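You operate a simulated robot arm through the tools that you are given. There is no shell and no other tool.

Carry out the task below with a simulated robot arm. There is one attempt and no reset: what you move stays moved.

TASK
Cool the mould: heat off, dial to 90, fan on till under 40 C, then set it on the mat.
Fine: Stop the fan when it is cool; the other moulds stay.

It is judged by the outcome, as a careful person would: the job done as asked, and still so three seconds after it is handed in. It fails if anything else is knocked over, pushed out of place, dropped, spilled or broken.

THE ROBOT
A 7-joint arm with a two-finger parallel gripper, fixed in place. Base frame: the origin is on the floor under the middle of its stand, x ahead of it, y to its left, z up; the work surface is at about z = 0.85. Units: m, rad, N and s.
With the tool pointing down near the work surface it reaches from about 0.24 to 0.68 m from the base axis. Its first joint turns from -1.152 to 1.152 rad. Payload 2.4 kg.
The TCP is the grasp point between the finger pads, 0.03 m short of the fingertips. In the tool frame z runs along the fingers and y along their closing line. Largest opening 0.094 m; finger width 0.028, thickness 0.01; the body of the gripper, 0.05 by 0.096 m, starts 0.055 m behind the TCP.
Orientation is that of the tool frame in the base frame, as a unit quaternion [x, y, z, w]. With the fingers straight down and closing along the base's y, the tool's x points along the base's -x, its y along +y and its z along -z.

THE INTERFACE
- The arm moves only by the tool send_rows. Its arguments are lists of equal length, an entry for each row: "rotation": the turn, a rotation vector about the base's x, y, z in rad, a list of three; "linear": the shift along the base's x, y, z in m, a list of three; "grip": the opening, from 0 (shut) to 1 (fully open). In form: {"rotation": [[wx, wy, wz], ...], "linear": [[x, y, z], ...], "grip": [grip, ...]}. A call has 1 to 20 rows; each row shifts and turns the commanded pose from where the row before left it. A row lasts 0.2 s, in which the tool goes at most 0.05 m and 0.15 rad; a call with a longer step from one row to the next is refused whole, and so is a gripper value outside its range. Where a pose cannot be reached the arm comes as near as it can. A force on the tool above 40 N (or 10 N above the force at the start of the call, whichever is more), or a blocked arm, ends the call early, and 0.2 s more pass. Each finger travels about 0.153 m/s and halts on what it meets, pressing with about 37 N; the grip force reading is that of the motor and also rises with nothing between the fingers. The clock runs only during rows and for 0.2 s after the last one: add rows that do not move to give the fingers time. It gives the time, the measured TCP pose, the force on the tool (base axes), the opening and the grip force at its end, in the units of the frame above (readings bear some noise), with the torque about the TCP (base axes, N m) and any sound that the robot's microphone picked up.
- Cameras (640 x 400 px; columns grow to the right, rows downward): "scene" is fixed at [0.0159, 0.4574, 1.4481]; the picture's right is [-0.92, -0.38, 0.00], its down [-0.20, 0.49, -0.85] and it looks along [0.32, -0.78, -0.53] (base axes); focal length 369 px, centre (320, 200). "wrist" rides on the gripper at [0.076, 0.014, -0.103] in the tool frame; the picture's right is [-0.18, 0.98, 0.00], its down [-0.75, -0.14, -0.64] and it looks along [-0.63, -0.12, 0.77] (tool axes); focal length 243 px, centre (320, 200). There is no depth. A picture from a camera that has moved, and an enlarged one, comes with that camera's place and axes in the base frame and with its lens.
- get_image(camera): a new picture of that camera. No time passes.
- inspect(camera, box): a new picture of the part [left, top, right, bottom] of that camera's present view, enlarged. No time passes.
- finish_job(): hands the job in; it is judged then, once.

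Nothing tells you positions but the pictures and the camera data. Unless the task says otherwise, let go and move clear before handing in.

The tools are called after "Call:" as a command line: name --argument value ..., lists and objects as JSON in quotes. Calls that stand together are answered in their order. send_rows: Moves the arm, as the interface text tells. Its arguments: {"type":"object","properties":{"rotation":{"type":"array","items":{"type":"array","items":{"type":"number"}}},"linear":{"type":"array","items":{"type":"array","items":{"type":"number"}}},"grip":{"type":"array","items":{"type":"number"}}},"required":["rotation","linear","grip"]} The other tools are called the same way: get_image (camera) takes a picture; inspect (camera, box) takes an enlarged picture of a part of a camera's view; finish_job () hands the job in.

At the start:

```text
clock: 0.0
tcp_pos: [0.3629, -0.0047, 1.2332]
tool_rot: [0.0, 1.0, 0.0, 0.0]
contact_force: [-0.6, -0.6, 0.4]
wrist_torque: [-0.02, 0.01, -0.02]
grip_width: 0.0941
gripper_force: 0.1
```

scene: 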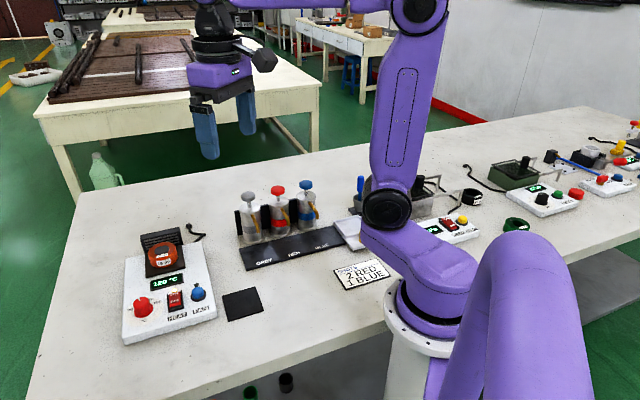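
wrist: 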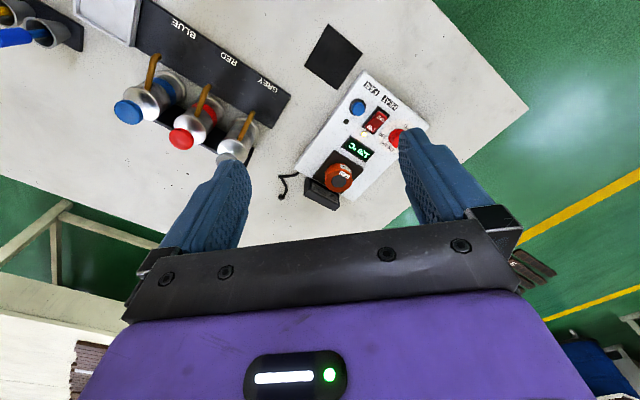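

I see a panel with a red dial, a red switch, a blue knob and a 120 °C display, with an orange-red mould and black mat nearby. I will look closer before moving anything.

Call:
inspect --camera "scene" --box '[100, 220, 280, 350]'

Call:
inspect --camera "scene" --box '[400, 110, 640, 260]'

Call:
inspect --camera "wrist" --box '[260, 20, 440, 220]'

Call:
inspect --camera "scene" --box '[220, 170, 420, 295]'

```text
3.08 times, centred on (190, 285) of scene
camera zoom: at [0.0159, 0.4574, 1.4481], right [-0.92, -0.38, 0.0], down [-0.2, 0.49, -0.85], along [0.32, -0.78, -0.53], focal length 1136 px, centre (720, -62)
```

zoom: 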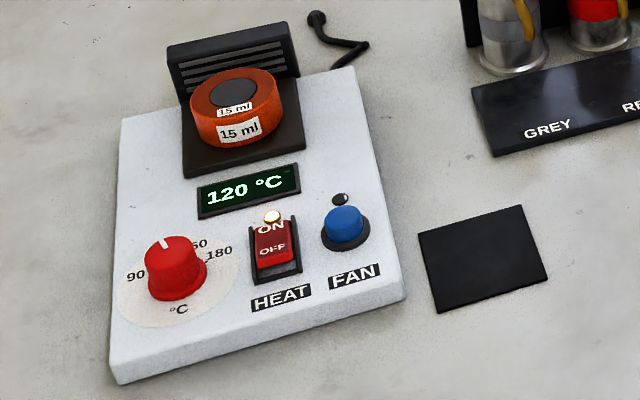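

```text
2.67 times, centred on (520, 185) of scene
camera zoom: at [0.0159, 0.4574, 1.4481], right [-0.92, -0.38, 0.0], down [-0.2, 0.49, -0.85], along [0.32, -0.78, -0.53], focal length 985 px, centre (-213, 240)
```

zoom: 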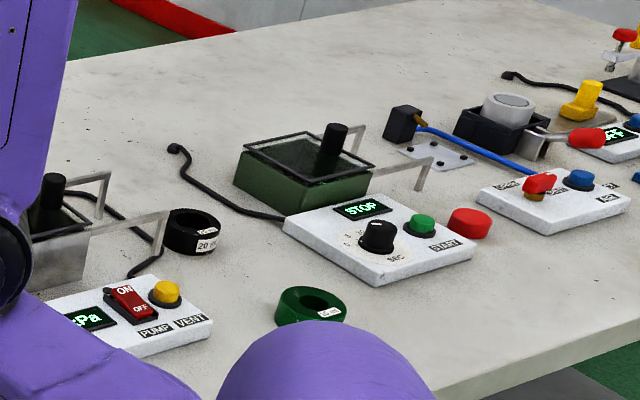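

```text
2.00 times, centred on (350, 120) of wrist
camera zoom: at [0.2849, 0.0089, 1.3362], right [0.18, 0.98, 0.0], down [0.75, -0.14, 0.64], along [0.63, -0.12, -0.77], focal length 485 px, centre (260, 360)
```

zoom: 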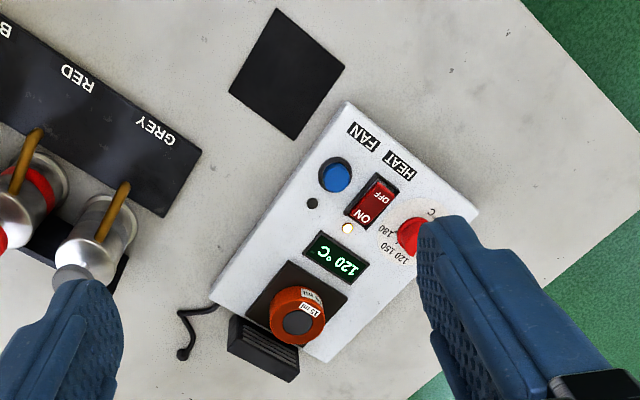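

```text
3.20 times, centred on (320, 232) of scene
camera zoom: at [0.0159, 0.4574, 1.4481], right [-0.92, -0.38, 0.0], down [-0.2, 0.49, -0.85], along [0.32, -0.78, -0.53], focal length 1182 px, centre (320, 96)
```

zoom: 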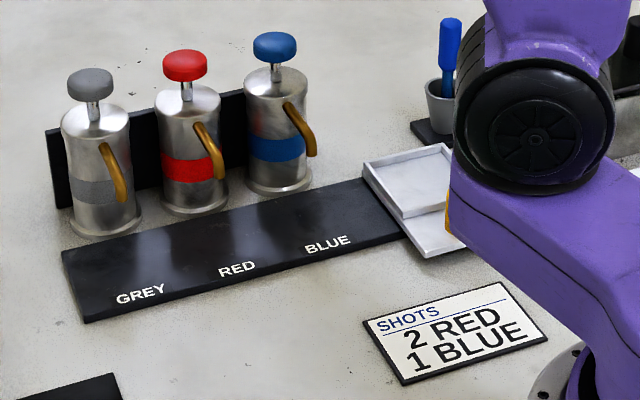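

The panel sits near (0.5, 0.04), turned about 45°. The mould is near (0.60, -0.01) and the mat near (0.37, 0.02). I'll move the wrist camera closer, staying high, for a better look at the dial, rocker and fan button.

Call:
send_rows --rotation '[[0, 0, 0], [0, 0, 0], [0, 0, 0], [0, 0, 0], [0, 0, 0], [0, 0, 0]]' --linear '[[0.0074, 0.017, -0.0266], [0.0074, 0.017, -0.0266], [0.0074, 0.017, -0.0266], [0.0074, 0.017, -0.0266], [0.0074, 0.017, -0.0266], [0, 0, 0]]' --grip '[1, 1, 1, 1, 1, 1]'

Call:
get_image --camera "wrist"

```text
clock: 1.4
tcp_pos: [0.395, 0.0799, 1.1007]
tool_rot: [0.0, 1.0, 0.0, 0.0]
contact_force: [-0.8, -0.5, -0.2]
wrist_torque: [-0.01, -0.02, -0.01]
grip_width: 0.0939
gripper_force: 0.0
```

```text
taken
camera wrist: at [0.3188, 0.0936, 1.2037], right [0.18, 0.98, 0.0], down [0.75, -0.14, 0.64], along [0.63, -0.12, -0.77], focal length 243 px, centre (320, 200)
```

wrist: 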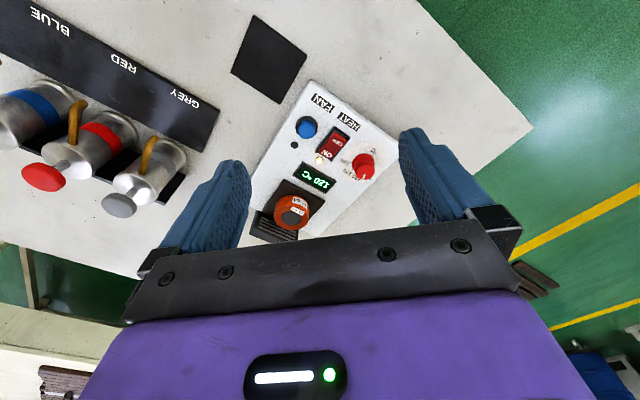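

Call:
inspect --camera "wrist" --box '[240, 80, 400, 240]'

Call:
inspect --camera "wrist" --box '[310, 110, 390, 190]'

Call:
inspect --camera "scene" --box '[125, 270, 215, 335]'

```text
2.50 times, centred on (320, 160) of wrist
camera zoom: at [0.3188, 0.0936, 1.2037], right [0.18, 0.98, 0.0], down [0.75, -0.14, 0.64], along [0.63, -0.12, -0.77], focal length 606 px, centre (320, 300)
```

zoom: 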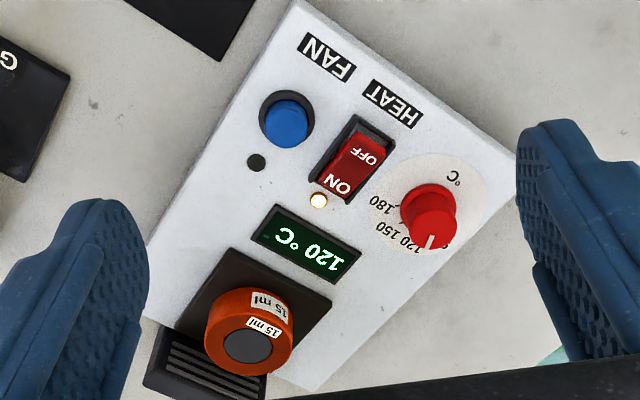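

```text
5.00 times, centred on (350, 150) of wrist
camera zoom: at [0.3188, 0.0936, 1.2037], right [0.18, 0.98, 0.0], down [0.75, -0.14, 0.64], along [0.63, -0.12, -0.77], focal length 1213 px, centre (170, 450)
```

zoom: 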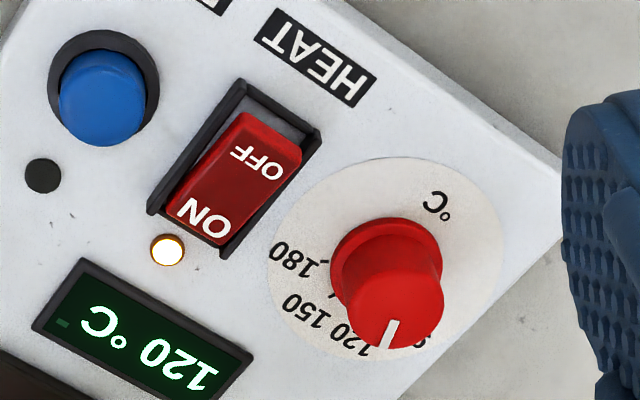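

```text
6.15 times, centred on (170, 302) of scene
camera zoom: at [0.0159, 0.4574, 1.4481], right [-0.92, -0.38, 0.0], down [-0.2, 0.49, -0.85], along [0.32, -0.78, -0.53], focal length 2273 px, centre (1243, -431)
```

zoom: 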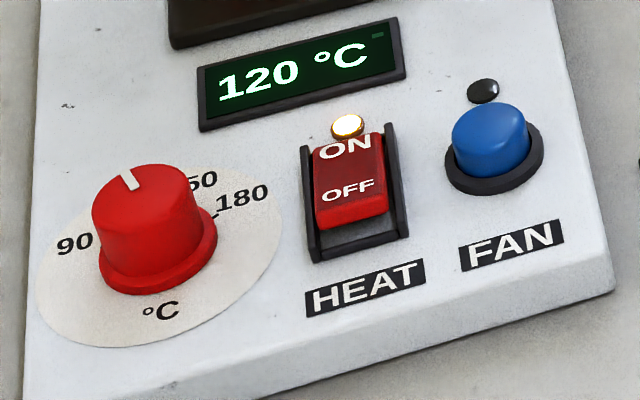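

The heat rocker is ON with its OFF end raised, and the dial points at 120. The 90 mark is about 40° counter-clockwise from there, and the fan button and its dark lamp are to the right. I'll close the fingers, turn to line up with the panel, and hover over the OFF end near (0.475, 0.093).

Call:
send_rows --rotation '[[0, 0, -0.1323], [0, 0, -0.1323], [0, 0, -0.1323], [0, 0, -0.1323], [0, 0, -0.1323], [0, 0, -0.1323], [0, 0, 0], [0, 0, 0], [0, 0, 0]]' --linear '[[0.01, 0.0016, -0.015], [0.01, 0.0016, -0.015], [0.01, 0.0016, -0.015], [0.01, 0.0016, -0.015], [0.01, 0.0016, -0.015], [0.01, 0.0016, -0.015], [0.01, 0.0016, -0.015], [0.005, 0.0016, -0.015], [0, 0, 0]]' --grip '[0.5, 0, 0, 0, 0, 0, 0, 0, 0]'

Call:
get_image --camera "wrist"

Call:
get_image --camera "scene"

```text
clock: 3.4
tcp_pos: [0.4737, 0.0924, 0.9816]
tool_rot: [0.387, 0.922, 0.0, 0.001]
contact_force: [0.7, -0.4, -0.1]
wrist_torque: [-0.01, 0.0, 0.0]
grip_width: 0.0
gripper_force: 33.1
```

```text
taken
camera wrist: at [0.4306, 0.1569, 1.0839], right [0.83, 0.56, 0.0], down [0.43, -0.64, 0.64], along [0.36, -0.53, -0.77], focal length 243 px, centre (320, 200)
```

wrist: 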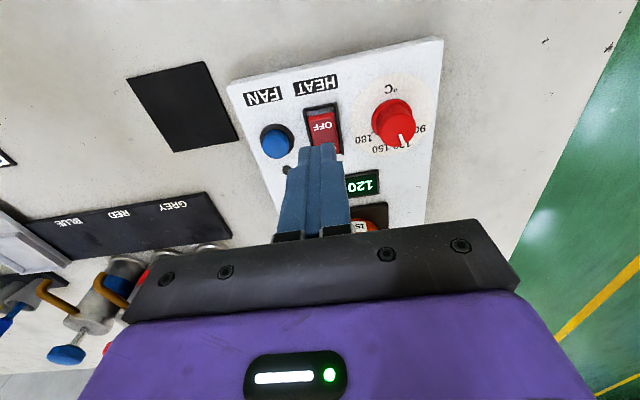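

```text
taken
```

scene: 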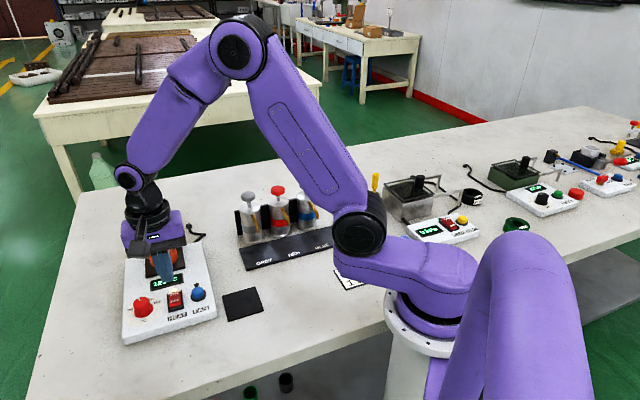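

Call:
inspect --camera "wrist" --box '[240, 60, 440, 185]'

Call:
inspect --camera "scene" --box '[110, 230, 230, 340]'

```text
3.20 times, centred on (340, 122) of wrist
camera zoom: at [0.4306, 0.1569, 1.0839], right [0.83, 0.56, 0.0], down [0.43, -0.64, 0.64], along [0.36, -0.53, -0.77], focal length 776 px, centre (256, 448)
```

zoom: 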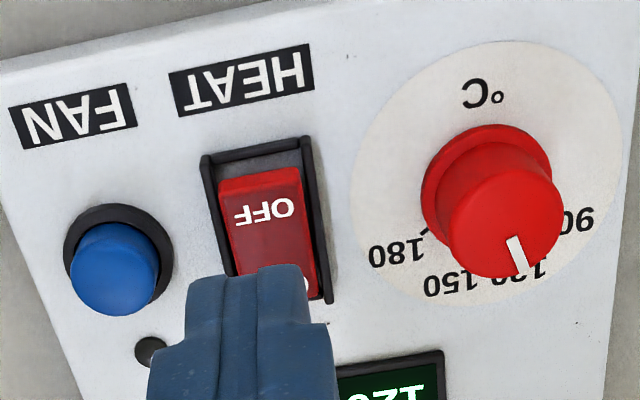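

```text
3.64 times, centred on (170, 285) of scene
camera zoom: at [0.016, 0.4574, 1.4481], right [-0.92, -0.38, 0.0], down [-0.2, 0.49, -0.85], along [0.32, -0.78, -0.53], focal length 1343 px, centre (866, -109)
```

zoom: 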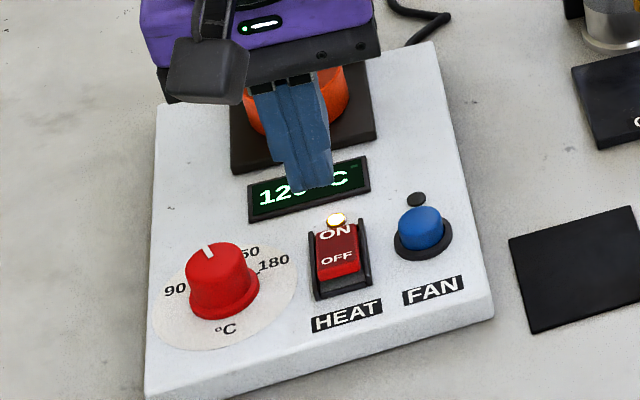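

The fingertips hover over the OFF end, as intended. I'll tilt the tool about 17° so only the front edge of the tips presses the outer OFF end, then check it before pressing.

Call:
send_rows --rotation '[[-0.0713, -0.0701, 0], [-0.0713, -0.0701, 0], [-0.0713, -0.0701, 0], [0, 0, 0]]' --linear '[[0.00233, -0.00147, -0.0122], [0.00233, -0.00147, -0.0122], [0.00233, -0.00147, -0.0122], [0, 0, 0]]' --grip '[0, 0, 0, 0]'

Call:
inspect --camera "wrist" --box '[240, 60, 440, 185]'

Call:
inspect --camera "scene" --box '[110, 230, 230, 340]'

```text
clock: 4.4
tcp_pos: [0.4817, 0.0883, 0.9448]
tool_rot: [0.383, 0.912, -0.058, 0.137]
contact_force: [0.6, 0.2, 0.7]
wrist_torque: [0.02, 0.03, 0.02]
grip_width: 0.0001
gripper_force: 33.0
```

```text
3.20 times, centred on (340, 122) of wrist
camera zoom: at [0.4188, 0.1709, 1.0207], right [0.82, 0.56, 0.05], down [0.27, -0.48, 0.84], along [0.5, -0.67, -0.55], focal length 776 px, centre (256, 448)
```

zoom: 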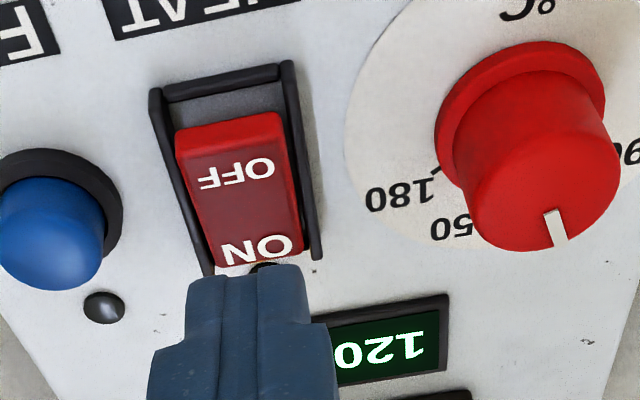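

```text
3.64 times, centred on (170, 285) of scene
camera zoom: at [0.0159, 0.4574, 1.4481], right [-0.92, -0.38, 0.0], down [-0.2, 0.49, -0.85], along [0.32, -0.78, -0.53], focal length 1343 px, centre (866, -109)
```

zoom: 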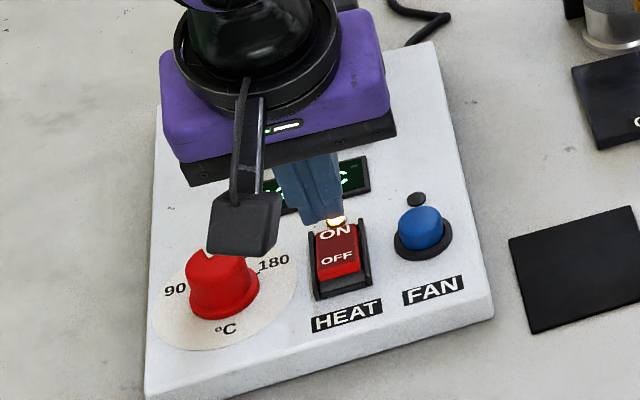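

The front edge is aligned with the OFF end. I'll shift slightly outward and press down in small steps while watching the force.

Call:
send_rows --rotation '[[0, 0, 0], [0, 0, 0], [0, 0, 0], [0, 0, 0], [0, 0, 0], [0, 0, 0], [0, 0, 0], [0, 0, 0]]' --linear '[[-0.0039, 0.0018, 0], [0, 0, -0.01], [0, 0, -0.008], [0, 0, -0.004], [0, 0, -0.004], [0, 0, -0.004], [0, 0, -0.003], [0, 0, 0]]' --grip '[0, 0, 0, 0, 0, 0, 0, 0]'

Call:
inspect --camera "wrist" --box '[240, 60, 440, 185]'

Call:
inspect --camera "scene" --box '[110, 230, 230, 340]'

```text
clock: 6.0
tcp_pos: [0.4771, 0.0889, 0.9155]
tool_rot: [0.382, 0.911, -0.059, 0.14]
contact_force: [-8.6, -0.8, 15.1]
wrist_torque: [0.08, 0.29, -0.05]
grip_width: 0.0
gripper_force: 33.0
stopped in row 8: the force on the tool passed its limit at 46 N (the readings are from after the stop); the commanded pose is now the measured one
```

```text
3.20 times, centred on (340, 122) of wrist
camera zoom: at [0.4145, 0.1726, 0.9897], right [0.82, 0.56, 0.05], down [0.27, -0.47, 0.84], along [0.5, -0.68, -0.54], focal length 776 px, centre (256, 448)
```

zoom: 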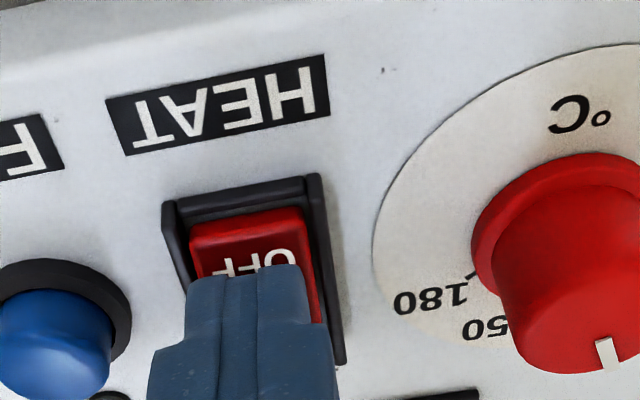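

```text
3.64 times, centred on (170, 285) of scene
camera zoom: at [0.0155, 0.4573, 1.4481], right [-0.92, -0.38, 0.0], down [-0.2, 0.49, -0.85], along [0.32, -0.78, -0.53], focal length 1343 px, centre (866, -109)
```

zoom: 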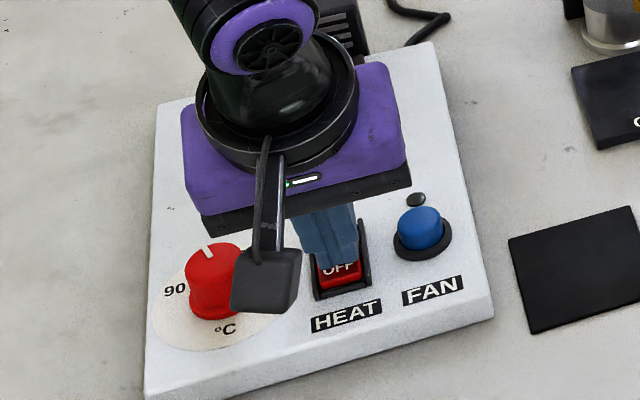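

The OFF end now looks level with its frame. I'll lift off and check the rocker and the lamp.

Call:
send_rows --rotation '[[0, 0, 0], [0, 0, 0], [0, 0, 0], [0, 0, 0]]' --linear '[[0, 0, 0.015], [-0.014, 0.014, 0.025], [-0.014, 0.014, 0.03], [0, 0, 0]]' --grip '[0, 0, 0, 0]'

Call:
inspect --camera "wrist" --box '[220, 40, 460, 190]'

Call:
inspect --camera "scene" --box '[110, 230, 230, 340]'

```text
clock: 7.0
tcp_pos: [0.4493, 0.1188, 0.9826]
tool_rot: [0.381, 0.912, -0.058, 0.14]
contact_force: [-0.1, 0.1, -0.9]
wrist_torque: [0.03, 0.06, 0.0]
grip_width: 0.0002
gripper_force: 33.3
```

```text
2.67 times, centred on (340, 115) of wrist
camera zoom: at [0.3864, 0.2017, 1.0582], right [0.82, 0.56, 0.06], down [0.27, -0.47, 0.84], along [0.5, -0.68, -0.54], focal length 647 px, centre (267, 427)
```

zoom: 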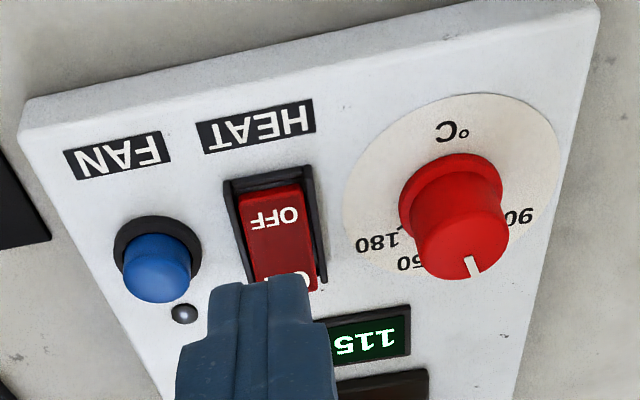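

```text
3.64 times, centred on (170, 285) of scene
camera zoom: at [0.0159, 0.4574, 1.4481], right [-0.92, -0.38, 0.0], down [-0.2, 0.49, -0.85], along [0.32, -0.78, -0.53], focal length 1343 px, centre (866, -109)
```

zoom: 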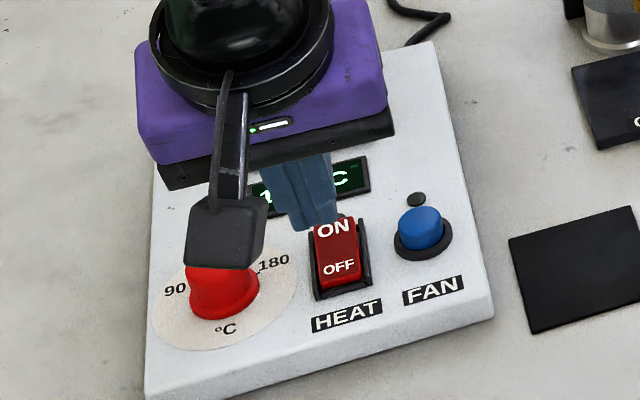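

Heat is off: OFF is down, the lamp is out and the display reads 115. Next I'll level the tool, open partway and hover over the dial near (0.528, 0.1245).

Call:
send_rows --rotation '[[0.0535, 0.0526, 0], [0.0535, 0.0526, 0], [0.0535, 0.0526, 0], [0.0535, 0.0526, 0], [0, 0, 0], [0, 0, 0]]' --linear '[[0.0197, 0.0014, -0.0019], [0.0197, 0.0014, -0.0019], [0.0197, 0.0014, -0.0019], [0.0197, 0.0014, -0.0019], [0, 0, 0], [0, 0, 0]]' --grip '[0.55, 0.55, 0.55, 0.55, 0.55, 0.55]'

Call:
get_image --camera "wrist"

Call:
inspect --camera "scene" --box '[110, 230, 230, 340]'

```text
clock: 8.4
tcp_pos: [0.5293, 0.1212, 0.9766]
tool_rot: [0.387, 0.922, 0.001, 0.002]
contact_force: [0.7, 0.1, -0.4]
wrist_torque: [-0.03, 0.03, -0.02]
grip_width: 0.0515
gripper_force: 0.0
```

```text
taken
camera wrist: at [0.4844, 0.1856, 1.079], right [0.83, 0.56, 0.0], down [0.43, -0.64, 0.64], along [0.36, -0.53, -0.76], focal length 243 px, centre (320, 200)
```

wrist: 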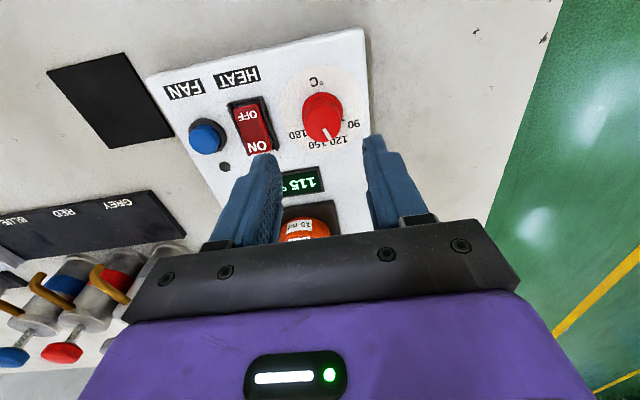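

```text
3.64 times, centred on (170, 285) of scene
camera zoom: at [0.016, 0.4574, 1.4481], right [-0.92, -0.38, 0.0], down [-0.2, 0.49, -0.85], along [0.32, -0.78, -0.53], focal length 1343 px, centre (866, -109)
```

zoom: 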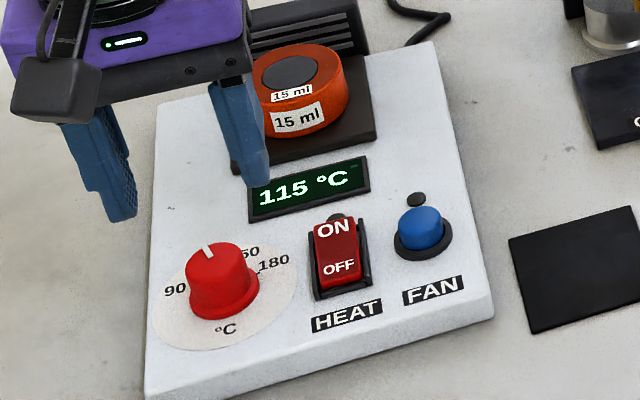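

Call:
inspect --camera "wrist" --box '[270, 55, 390, 165]'

```text
3.64 times, centred on (330, 110) of wrist
camera zoom: at [0.4844, 0.1856, 1.079], right [0.83, 0.56, 0.0], down [0.43, -0.64, 0.64], along [0.36, -0.53, -0.76], focal length 882 px, centre (284, 527)
```

zoom: 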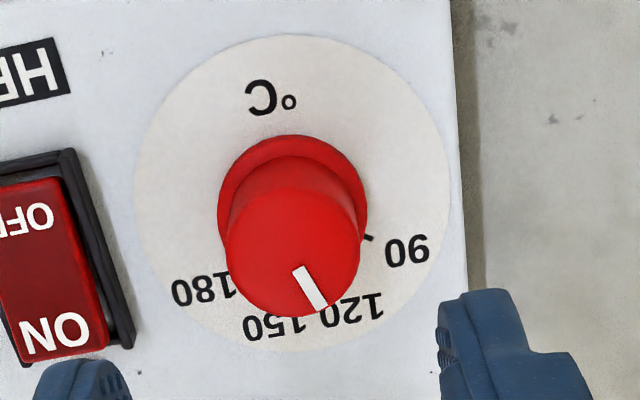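

The knob centre refines to about (0.5275, 0.125). I'll centre on it, go down to the knob body and close.

Call:
send_rows --rotation '[[0, 0, 0], [0, 0, 0], [0, 0, 0], [0, 0, 0], [0, 0, 0], [0, 0, 0]]' --linear '[[-0.0018, 0.0038, -0.01], [0, 0, -0.02], [0, 0, -0.015], [0, 0, -0.01], [0, 0, -0.008], [0, 0, 0]]' --grip '[0.55, 0.55, 0.55, 0.55, 0.55, 0.55]'

Call:
inspect --camera "scene" --box '[110, 250, 200, 335]'

Call:
get_image --camera "wrist"

```text
clock: 9.8
tcp_pos: [0.5276, 0.1272, 0.9127]
tool_rot: [0.387, 0.922, 0.001, 0.003]
contact_force: [1.6, 0.4, -0.1]
wrist_torque: [0.0, -0.02, -0.03]
grip_width: 0.052
gripper_force: 0.1
```

```text
4.71 times, centred on (155, 292) of scene
camera zoom: at [0.0159, 0.4574, 1.4481], right [-0.92, -0.38, 0.0], down [-0.2, 0.49, -0.85], along [0.32, -0.78, -0.53], focal length 1738 px, centre (1096, -235)
```

zoom: 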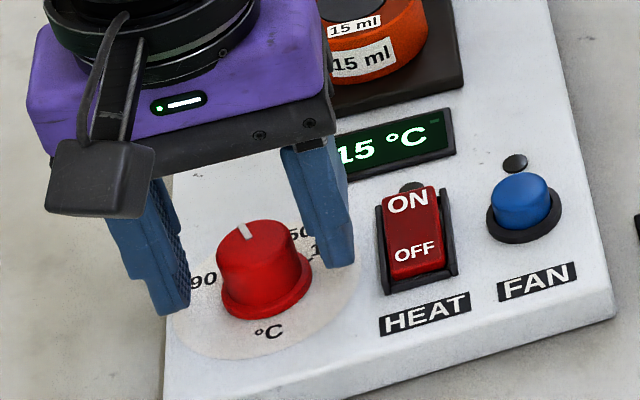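

```text
taken
camera wrist: at [0.4834, 0.1905, 1.0155], right [0.83, 0.56, 0.0], down [0.43, -0.63, 0.64], along [0.36, -0.53, -0.76], focal length 243 px, centre (320, 200)
```

wrist: 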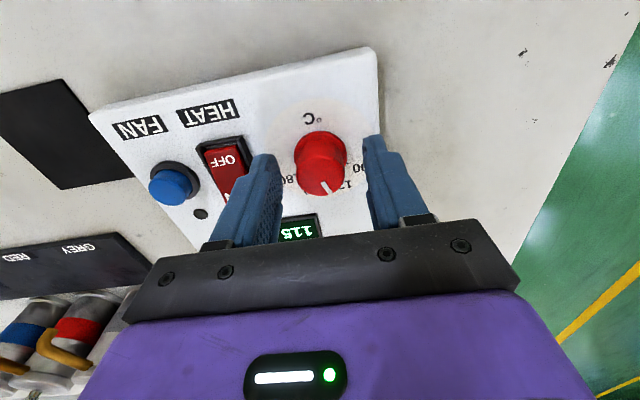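

Call:
send_rows --rotation '[[0, 0, 0], [0, 0, 0], [0, 0, 0], [0, 0, 0]]' --linear '[[0, -0.002, 0], [0, 0, 0], [0, 0, 0], [0, 0, 0]]' --grip '[0.55, 0.2, 0.2, 0.2]'

Call:
inspect --camera "scene" --box '[110, 250, 200, 335]'

Call:
inspect --camera "wrist" --box '[260, 90, 420, 220]'

```text
clock: 10.8
tcp_pos: [0.5282, 0.1256, 0.9137]
tool_rot: [0.386, 0.923, 0.0, 0.002]
contact_force: [7.5, 5.7, -6.1]
wrist_torque: [-0.18, 0.04, 0.03]
grip_width: 0.0286
gripper_force: 44.7
```

```text
4.71 times, centred on (155, 292) of scene
camera zoom: at [0.0162, 0.4576, 1.448], right [-0.92, -0.38, 0.0], down [-0.2, 0.49, -0.85], along [0.32, -0.78, -0.53], focal length 1738 px, centre (1096, -235)
```

zoom: 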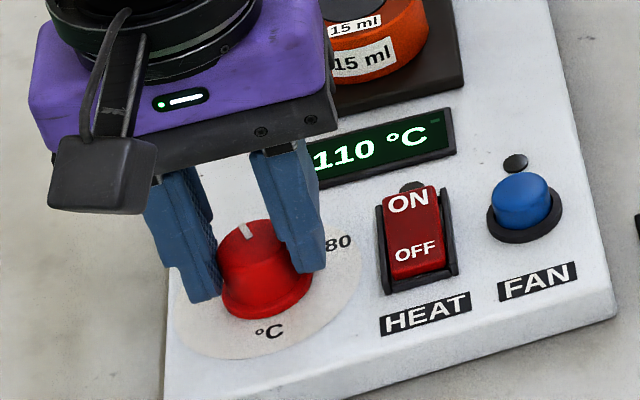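

```text
3.08 times, centred on (340, 155) of wrist
camera zoom: at [0.4836, 0.1894, 1.016], right [0.83, 0.56, 0.0], down [0.43, -0.63, 0.65], along [0.36, -0.53, -0.76], focal length 746 px, centre (258, 338)
```

zoom: 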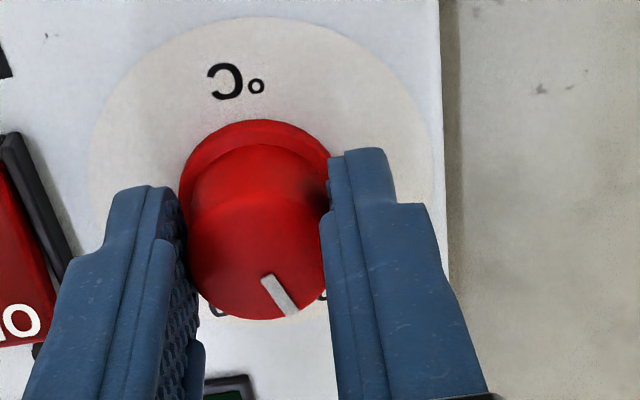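

The knob is gripped, and its width reads 0.0286. I'll turn it about 40° counter-clockwise seen from above, toward 90.

Call:
send_rows --rotation '[[0, 0, 0.1], [0, 0, 0.1], [0, 0, 0.1], [0, 0, 0.1], [0, 0, 0.1], [0, 0, 0.1], [0, 0, 0.1], [0, 0, 0]]' --linear '[[0.0005, 0.0005, 0], [0, 0, 0], [0, 0, 0], [0, 0, 0], [0, 0, 0], [0, 0, 0], [0, 0, 0], [0, 0, 0]]' --grip '[0.2, 0.2, 0.2, 0.2, 0.2, 0.2, 0.2, 0.2]'

Call:
inspect --camera "scene" --box '[110, 250, 200, 335]'

Call:
inspect --camera "wrist" --box '[260, 90, 420, 220]'

```text
clock: 12.6
tcp_pos: [0.5269, 0.1237, 0.9136]
tool_rot: [0.048, 0.999, 0.0, 0.001]
contact_force: [6.7, -9.1, -6.2]
wrist_torque: [-0.74, -0.22, -0.08]
grip_width: 0.0283
gripper_force: 45.1
```

```text
4.71 times, centred on (155, 292) of scene
camera zoom: at [0.0162, 0.4572, 1.4481], right [-0.92, -0.38, 0.0], down [-0.2, 0.49, -0.85], along [0.32, -0.78, -0.53], focal length 1738 px, centre (1096, -235)
```

zoom: 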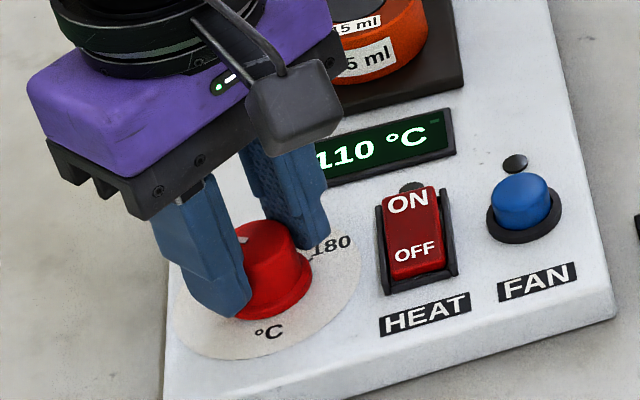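

```text
3.08 times, centred on (340, 155) of wrist
camera zoom: at [0.452, 0.1448, 1.0162], right [0.28, 0.96, 0.0], down [0.74, -0.21, 0.64], along [0.62, -0.18, -0.77], focal length 746 px, centre (258, 338)
```

zoom: 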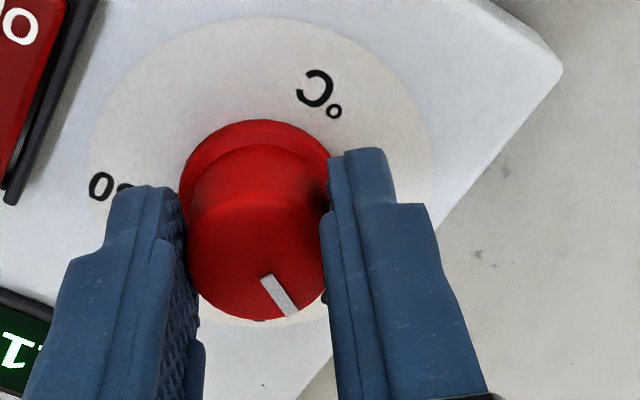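

Call:
send_rows --rotation '[[0, 0, 0], [0, 0, 0], [0, 0, 0], [0, 0, 0], [0, 0, 0]]' --linear '[[0, 0, 0], [0, 0, 0], [0, 0, 0.02], [0, 0, 0.03], [0, 0, 0.02]]' --grip '[0.5, 0.5, 0.5, 0.5, 0.5]'

Call:
inspect --camera "scene" --box '[110, 250, 200, 335]'

Call:
inspect --camera "wrist" --box '[260, 50, 420, 180]'

```text
clock: 13.8
tcp_pos: [0.5265, 0.1257, 0.9839]
tool_rot: [0.046, 0.999, 0.0, 0.002]
contact_force: [-0.5, 0.1, 0.2]
wrist_torque: [0.02, 0.01, -0.01]
grip_width: 0.0471
gripper_force: 0.1
```

```text
4.71 times, centred on (155, 292) of scene
camera zoom: at [0.0159, 0.4574, 1.4481], right [-0.92, -0.38, 0.0], down [-0.2, 0.49, -0.85], along [0.32, -0.78, -0.53], focal length 1738 px, centre (1096, -235)
```

zoom: 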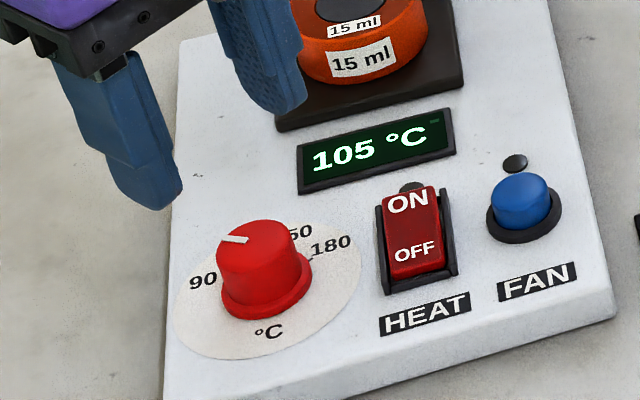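

```text
3.08 times, centred on (340, 115) of wrist
camera zoom: at [0.4515, 0.1457, 1.0865], right [0.27, 0.96, 0.0], down [0.74, -0.21, 0.64], along [0.62, -0.18, -0.76], focal length 746 px, centre (258, 462)
```

zoom: 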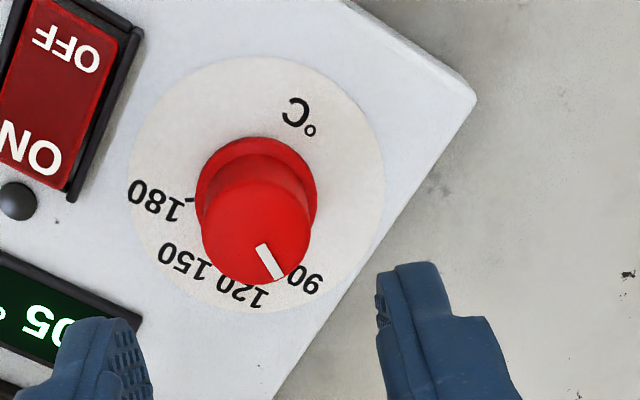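

The pointer is near 90, and I'll measure it more closely before accepting it.

Call:
inspect --camera "wrist" --box '[295, 60, 355, 120]'

Call:
inspect --camera "scene" --box '[130, 285, 170, 325]'

```text
6.67 times, centred on (325, 90) of wrist
camera zoom: at [0.4515, 0.1457, 1.0865], right [0.27, 0.96, 0.0], down [0.74, -0.21, 0.64], along [0.62, -0.18, -0.76], focal length 1618 px, centre (287, 933)
```

zoom: 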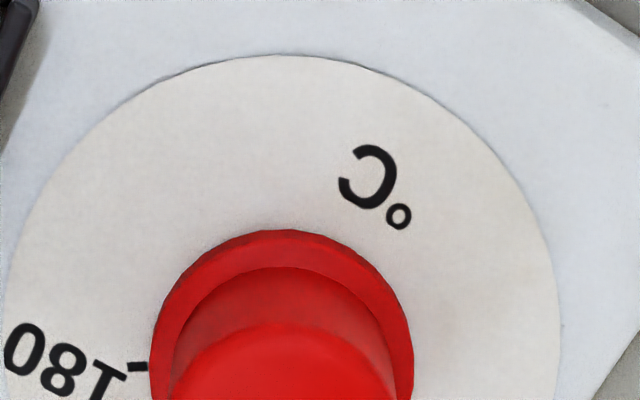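

```text
10.00 times, centred on (150, 305) of scene
camera zoom: at [0.0159, 0.4574, 1.4481], right [-0.92, -0.38, 0.0], down [-0.2, 0.49, -0.85], along [0.32, -0.78, -0.53], focal length 3693 px, centre (2020, -850)
```

zoom: 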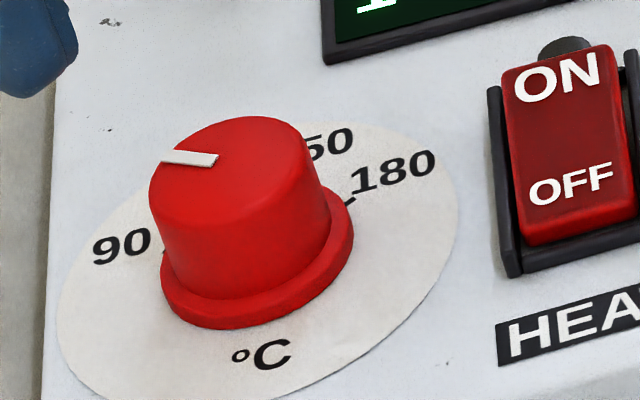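

Call:
inspect --camera "wrist" --box '[290, 100, 360, 155]'

```text
7.27 times, centred on (325, 128) of wrist
camera zoom: at [0.4515, 0.1457, 1.0865], right [0.27, 0.96, 0.0], down [0.74, -0.21, 0.64], along [0.62, -0.18, -0.76], focal length 1764 px, centre (284, 727)
```

zoom: 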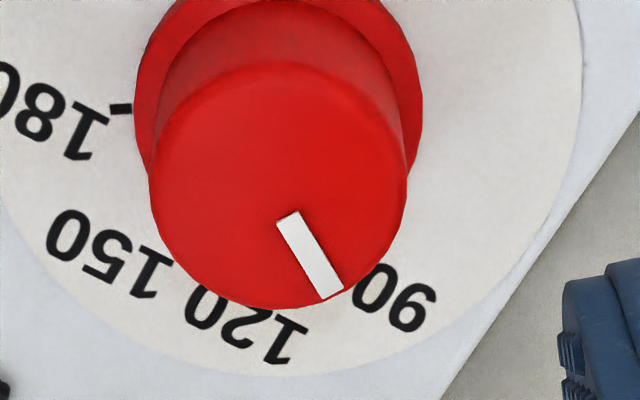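

Averaging both cameras, the pointer is at the 90 mark (about 15°, mark at 15°). Next I'll close the fingers and move over the fan button near (0.456, 0.049).

Call:
send_rows --rotation '[[0, 0, -0.117], [0, 0, -0.117], [0, 0, -0.117], [0, 0, -0.117], [0, 0, -0.117], [0, 0, -0.117], [0, 0, 0]]' --linear '[[-0.0118, -0.0128, -0.004], [-0.0118, -0.0128, -0.004], [-0.0118, -0.0128, -0.004], [-0.0118, -0.0128, -0.004], [-0.0118, -0.0128, -0.004], [-0.0115, -0.0127, -0.004], [0, 0, 0]]' --grip '[0, 0, 0, 0, 0, 0, 0]'

Call:
inspect --camera "wrist" --box '[240, 60, 400, 180]'

Call:
inspect --camera "scene" --box '[110, 220, 230, 330]'

```text
clock: 15.4
tcp_pos: [0.4557, 0.0477, 0.958]
tool_rot: [0.389, 0.921, 0.001, 0.001]
contact_force: [-0.5, 0.4, -0.8]
wrist_torque: [0.04, 0.0, 0.0]
grip_width: 0.0001
gripper_force: 33.0
```

```text
3.33 times, centred on (320, 120) of wrist
camera zoom: at [0.4122, 0.1133, 1.0611], right [0.83, 0.56, 0.0], down [0.42, -0.64, 0.64], along [0.36, -0.54, -0.76], focal length 809 px, centre (320, 467)
```

zoom: 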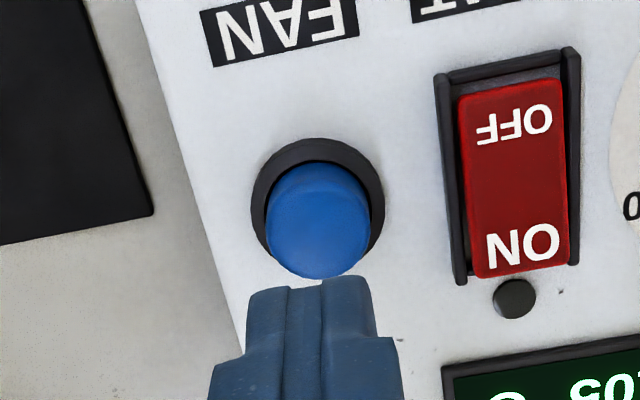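

```text
3.64 times, centred on (170, 275) of scene
camera zoom: at [0.0159, 0.4574, 1.4481], right [-0.92, -0.38, 0.0], down [-0.2, 0.49, -0.85], along [0.32, -0.78, -0.53], focal length 1343 px, centre (866, -73)
```

zoom: 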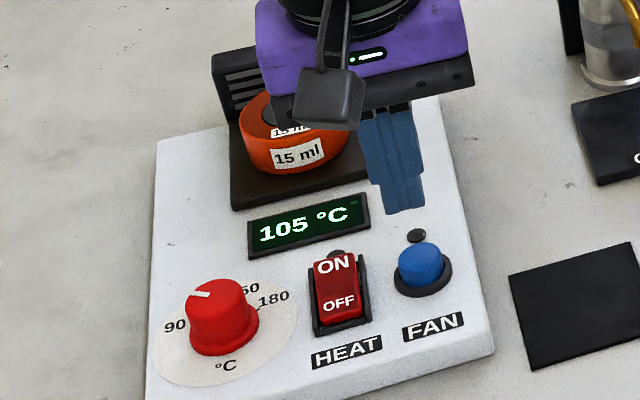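

The button centre refines to about (0.4547, 0.050). I'll nudge over it and press slowly.

Call:
send_rows --rotation '[[0, 0, 0], [0, 0, 0], [0, 0, 0], [0, 0, 0], [0, 0, 0], [0, 0, 0]]' --linear '[[-0.001, 0.0026, -0.01], [0, 0, -0.015], [0, 0, -0.007], [0, 0, -0.003], [0, 0, -0.003], [0, 0, -0.003]]' --grip '[0, 0, 0, 0, 0, 0]'

Call:
inspect --camera "wrist" --box '[240, 60, 400, 180]'

Call:
inspect --camera "scene" --box '[110, 220, 230, 330]'

```text
clock: 16.8
tcp_pos: [0.4561, 0.051, 0.9179]
tool_rot: [0.388, 0.922, -0.001, 0.002]
contact_force: [0.1, -0.5, 1.6]
wrist_torque: [0.0, 0.02, 0.01]
grip_width: 0.0001
gripper_force: 33.0
```

```text
3.33 times, centred on (320, 120) of wrist
camera zoom: at [0.412, 0.1154, 1.0205], right [0.83, 0.56, 0.0], down [0.42, -0.64, 0.64], along [0.36, -0.54, -0.76], focal length 809 px, centre (320, 467)
```

zoom: 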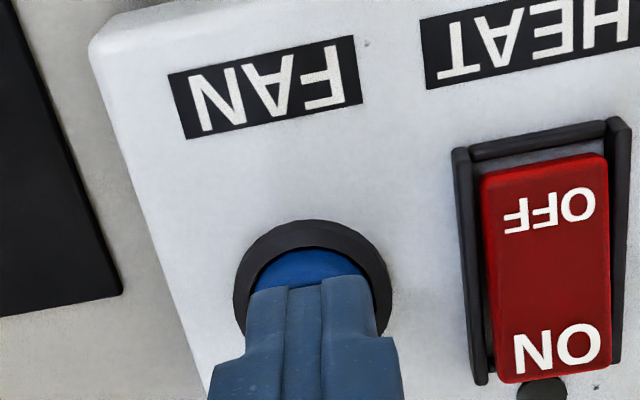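

```text
3.64 times, centred on (170, 275) of scene
camera zoom: at [0.0159, 0.4574, 1.4481], right [-0.92, -0.38, 0.0], down [-0.2, 0.49, -0.85], along [0.32, -0.78, -0.53], focal length 1343 px, centre (866, -73)
```

zoom: 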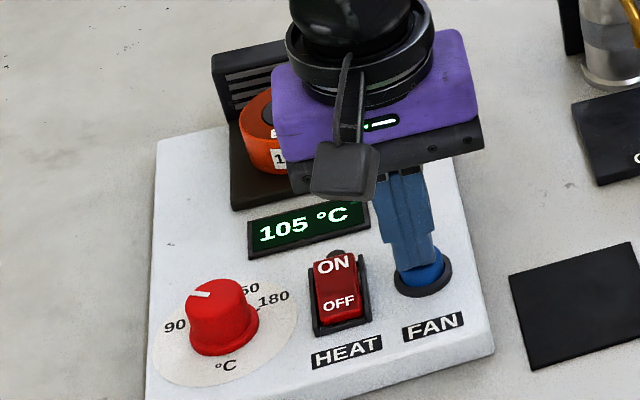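

The tips are just touching the button. I'll press a few millimetres more.

Call:
send_rows --rotation '[[0, 0, 0], [0, 0, 0], [0, 0, 0]]' --linear '[[-0.001, 0.001, -0.003], [0, 0, -0.003], [0, 0, 0]]' --grip '[0, 0, 0]'

Call:
inspect --camera "wrist" --box '[240, 60, 400, 180]'

Call:
inspect --camera "scene" --box '[110, 220, 230, 330]'

```text
clock: 17.6
tcp_pos: [0.4564, 0.0534, 0.9121]
tool_rot: [0.388, 0.922, 0.001, 0.002]
contact_force: [0.5, 2.3, 13.6]
wrist_torque: [0.0, 0.02, -0.04]
grip_width: 0.0
gripper_force: 32.8
heard: click
```

```text
3.33 times, centred on (320, 120) of wrist
camera zoom: at [0.4114, 0.1167, 1.0147], right [0.83, 0.56, 0.0], down [0.42, -0.64, 0.65], along [0.36, -0.53, -0.76], focal length 809 px, centre (320, 467)
```

zoom: 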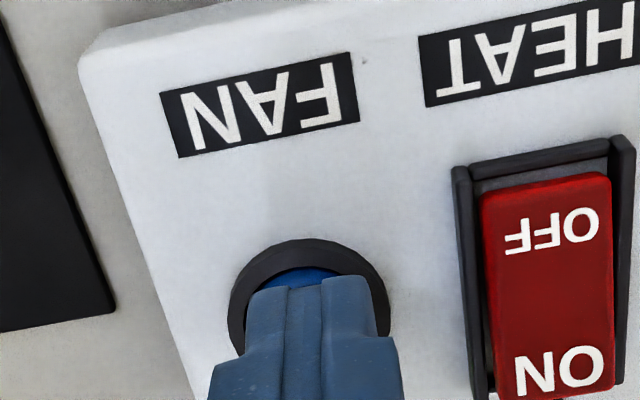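

```text
3.64 times, centred on (170, 275) of scene
camera zoom: at [0.0157, 0.4574, 1.4481], right [-0.92, -0.38, 0.0], down [-0.2, 0.49, -0.85], along [0.32, -0.78, -0.53], focal length 1343 px, centre (866, -73)
```

zoom: 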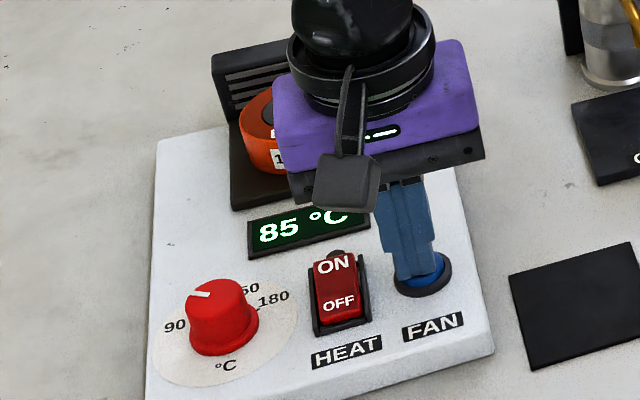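

I heard a click and the display fell to 85, so the fan is running. I'll lift straight up off the button and watch the temperature.

Call:
send_rows --rotation '[[0, 0, 0], [0, 0, 0], [0, 0, 0]]' --linear '[[0, 0, 0.01], [0, 0, 0.01], [0, 0, 0]]' --grip '[0, 0, 0]'

Call:
inspect --camera "scene" --box '[110, 220, 230, 330]'

Call:
inspect --camera "wrist" --box '[220, 40, 420, 200]'

```text
clock: 18.4
tcp_pos: [0.4542, 0.0547, 0.9333]
tool_rot: [0.387, 0.922, -0.001, 0.002]
contact_force: [-0.1, 0.2, 0.1]
wrist_torque: [0.02, -0.02, 0.01]
grip_width: 0.0
gripper_force: 32.9
```

```text
3.64 times, centred on (170, 275) of scene
camera zoom: at [0.0159, 0.4574, 1.4481], right [-0.92, -0.38, 0.0], down [-0.2, 0.49, -0.85], along [0.32, -0.78, -0.53], focal length 1343 px, centre (866, -73)
```

zoom: 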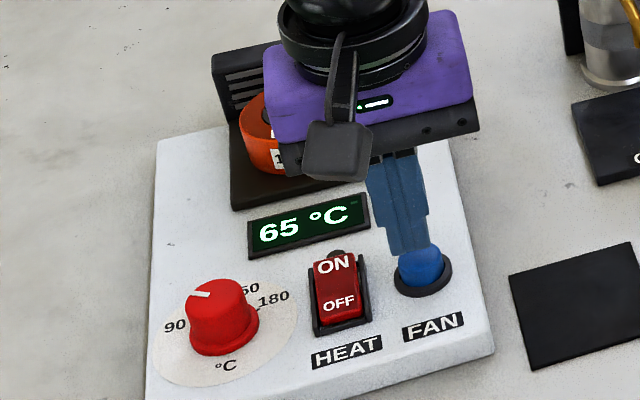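

```text
2.50 times, centred on (320, 120) of wrist
camera zoom: at [0.4109, 0.1175, 1.0348], right [0.83, 0.56, 0.0], down [0.42, -0.64, 0.64], along [0.36, -0.53, -0.76], focal length 606 px, centre (320, 400)
```

zoom: 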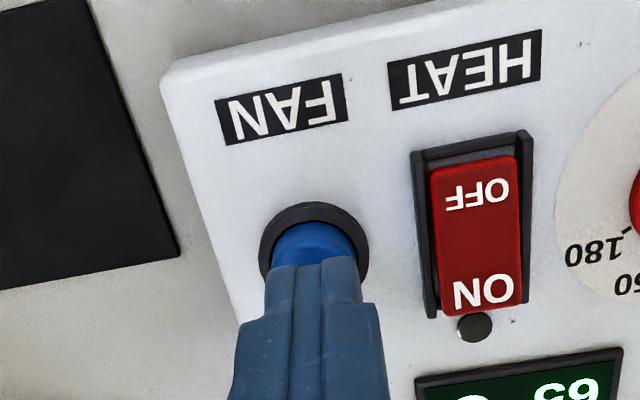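

The display reads 65 and is falling quickly. I'll wait a little and look again.

Call:
send_rows --rotation '[[0, 0, 0], [0, 0, 0], [0, 0, 0]]' --linear '[[0, 0, 0], [0, 0, 0], [0, 0, 0]]' --grip '[0, 0, 0]'

Call:
inspect --camera "scene" --box '[110, 220, 230, 330]'

```text
clock: 19.2
tcp_pos: [0.4565, 0.0533, 0.933]
tool_rot: [0.387, 0.922, 0.0, 0.003]
contact_force: [0.2, -0.4, 0.1]
wrist_torque: [-0.01, 0.01, -0.01]
grip_width: 0.0001
gripper_force: 33.7
```

```text
3.64 times, centred on (170, 275) of scene
camera zoom: at [0.0159, 0.4574, 1.4481], right [-0.92, -0.38, 0.0], down [-0.2, 0.49, -0.85], along [0.32, -0.78, -0.53], focal length 1343 px, centre (866, -73)
```

zoom: 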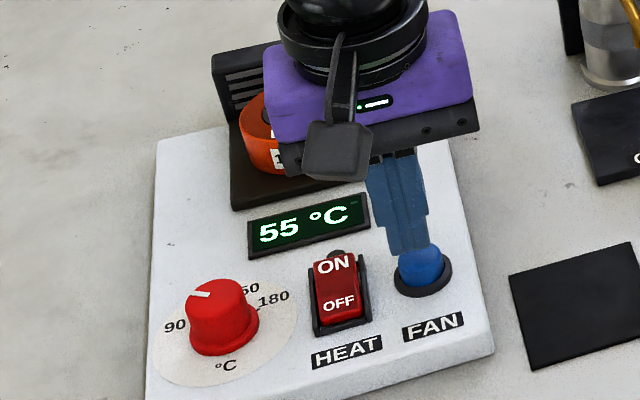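

Call:
send_rows --rotation '[[0, 0, 0], [0, 0, 0], [0, 0, 0], [0, 0, 0], [0, 0, 0], [0, 0, 0], [0, 0, 0], [0, 0, 0]]' --linear '[[0, -0.001, 0], [0, 0, 0], [0, 0, 0], [0, 0, 0], [0, 0, 0], [0, 0, 0], [0, 0, 0], [0, 0, 0]]' --grip '[0, 0, 0, 0, 0, 0, 0, 0]'

Call:
inspect --camera "scene" --box '[110, 220, 230, 330]'

```text
clock: 21.0
tcp_pos: [0.4546, 0.0526, 0.9333]
tool_rot: [0.387, 0.922, 0.0, 0.002]
contact_force: [0.6, 1.0, 0.1]
wrist_torque: [0.0, -0.01, 0.01]
grip_width: 0.0
gripper_force: 32.8
```

```text
3.64 times, centred on (170, 275) of scene
camera zoom: at [0.0159, 0.4574, 1.4481], right [-0.92, -0.38, 0.0], down [-0.2, 0.49, -0.85], along [0.32, -0.78, -0.53], focal length 1343 px, centre (866, -73)
```

zoom: 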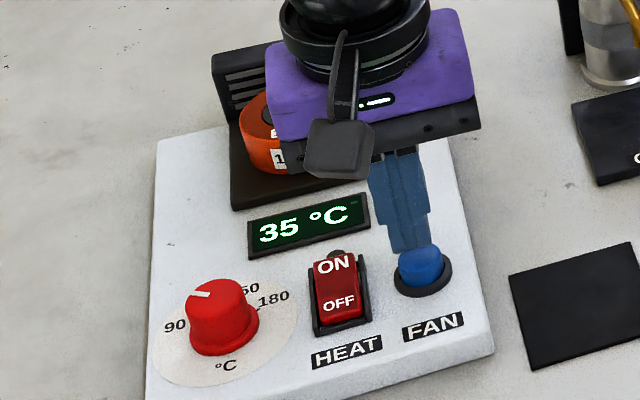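

The display now reads 35, so it is under 40. I'll press the fan button once more to stop it, then lift.

Call:
send_rows --rotation '[[0, 0, 0], [0, 0, 0], [0, 0, 0], [0, 0, 0], [0, 0, 0]]' --linear '[[0, 0, -0.011], [0, 0, -0.004], [0, 0, -0.003], [0, 0, -0.0035], [0, 0, 0]]' --grip '[0, 0, 0, 0, 0]'

Call:
send_rows --rotation '[[0, 0, 0], [0, 0, 0], [0, 0, 0], [0, 0, 0]]' --linear '[[0, 0, 0.015], [0, 0, 0.03], [0, 0, 0.03], [0, 0, 0]]' --grip '[0, 0, 0, 0]'

Call:
inspect --camera "scene" --box '[110, 220, 230, 330]'

Call:
get_image --camera "wrist"

```text
clock: 22.2
tcp_pos: [0.4545, 0.051, 0.91]
tool_rot: [0.388, 0.922, -0.001, 0.003]
contact_force: [-3.0, -0.5, 21.7]
wrist_torque: [-0.03, 0.13, 0.05]
grip_width: 0.0001
gripper_force: 32.5
heard: click
```

```text
clock: 23.2
tcp_pos: [0.4536, 0.051, 0.9837]
tool_rot: [0.388, 0.922, 0.0, 0.002]
contact_force: [0.1, -0.2, -0.4]
wrist_torque: [0.04, -0.01, 0.01]
grip_width: 0.0
gripper_force: 32.6
```

```text
3.64 times, centred on (170, 275) of scene
camera zoom: at [0.0159, 0.4574, 1.4481], right [-0.92, -0.38, 0.0], down [-0.2, 0.49, -0.85], along [0.32, -0.78, -0.53], focal length 1343 px, centre (866, -73)
```

zoom: 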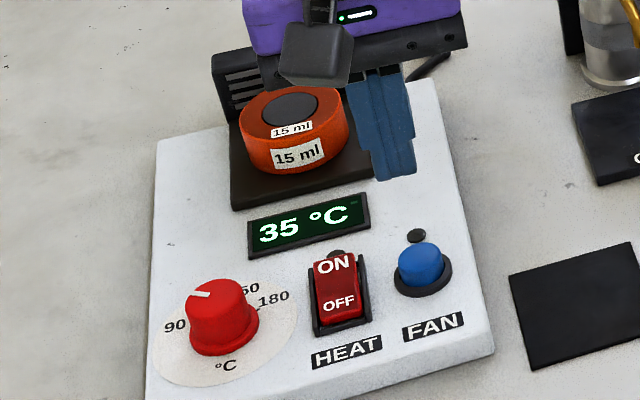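

```text
taken
camera wrist: at [0.4095, 0.1159, 1.0882], right [0.83, 0.56, 0.0], down [0.42, -0.64, 0.64], along [0.36, -0.53, -0.76], focal length 243 px, centre (320, 200)
```

wrist: 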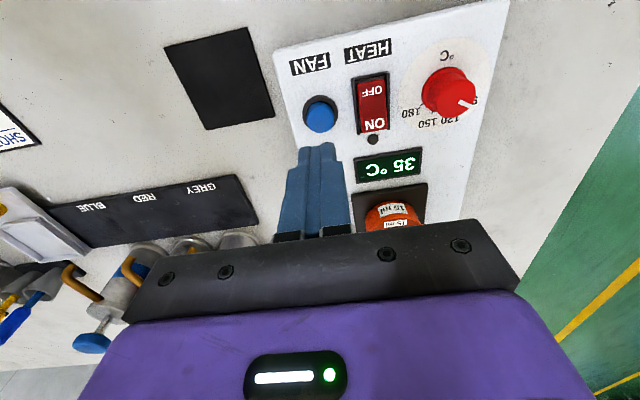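

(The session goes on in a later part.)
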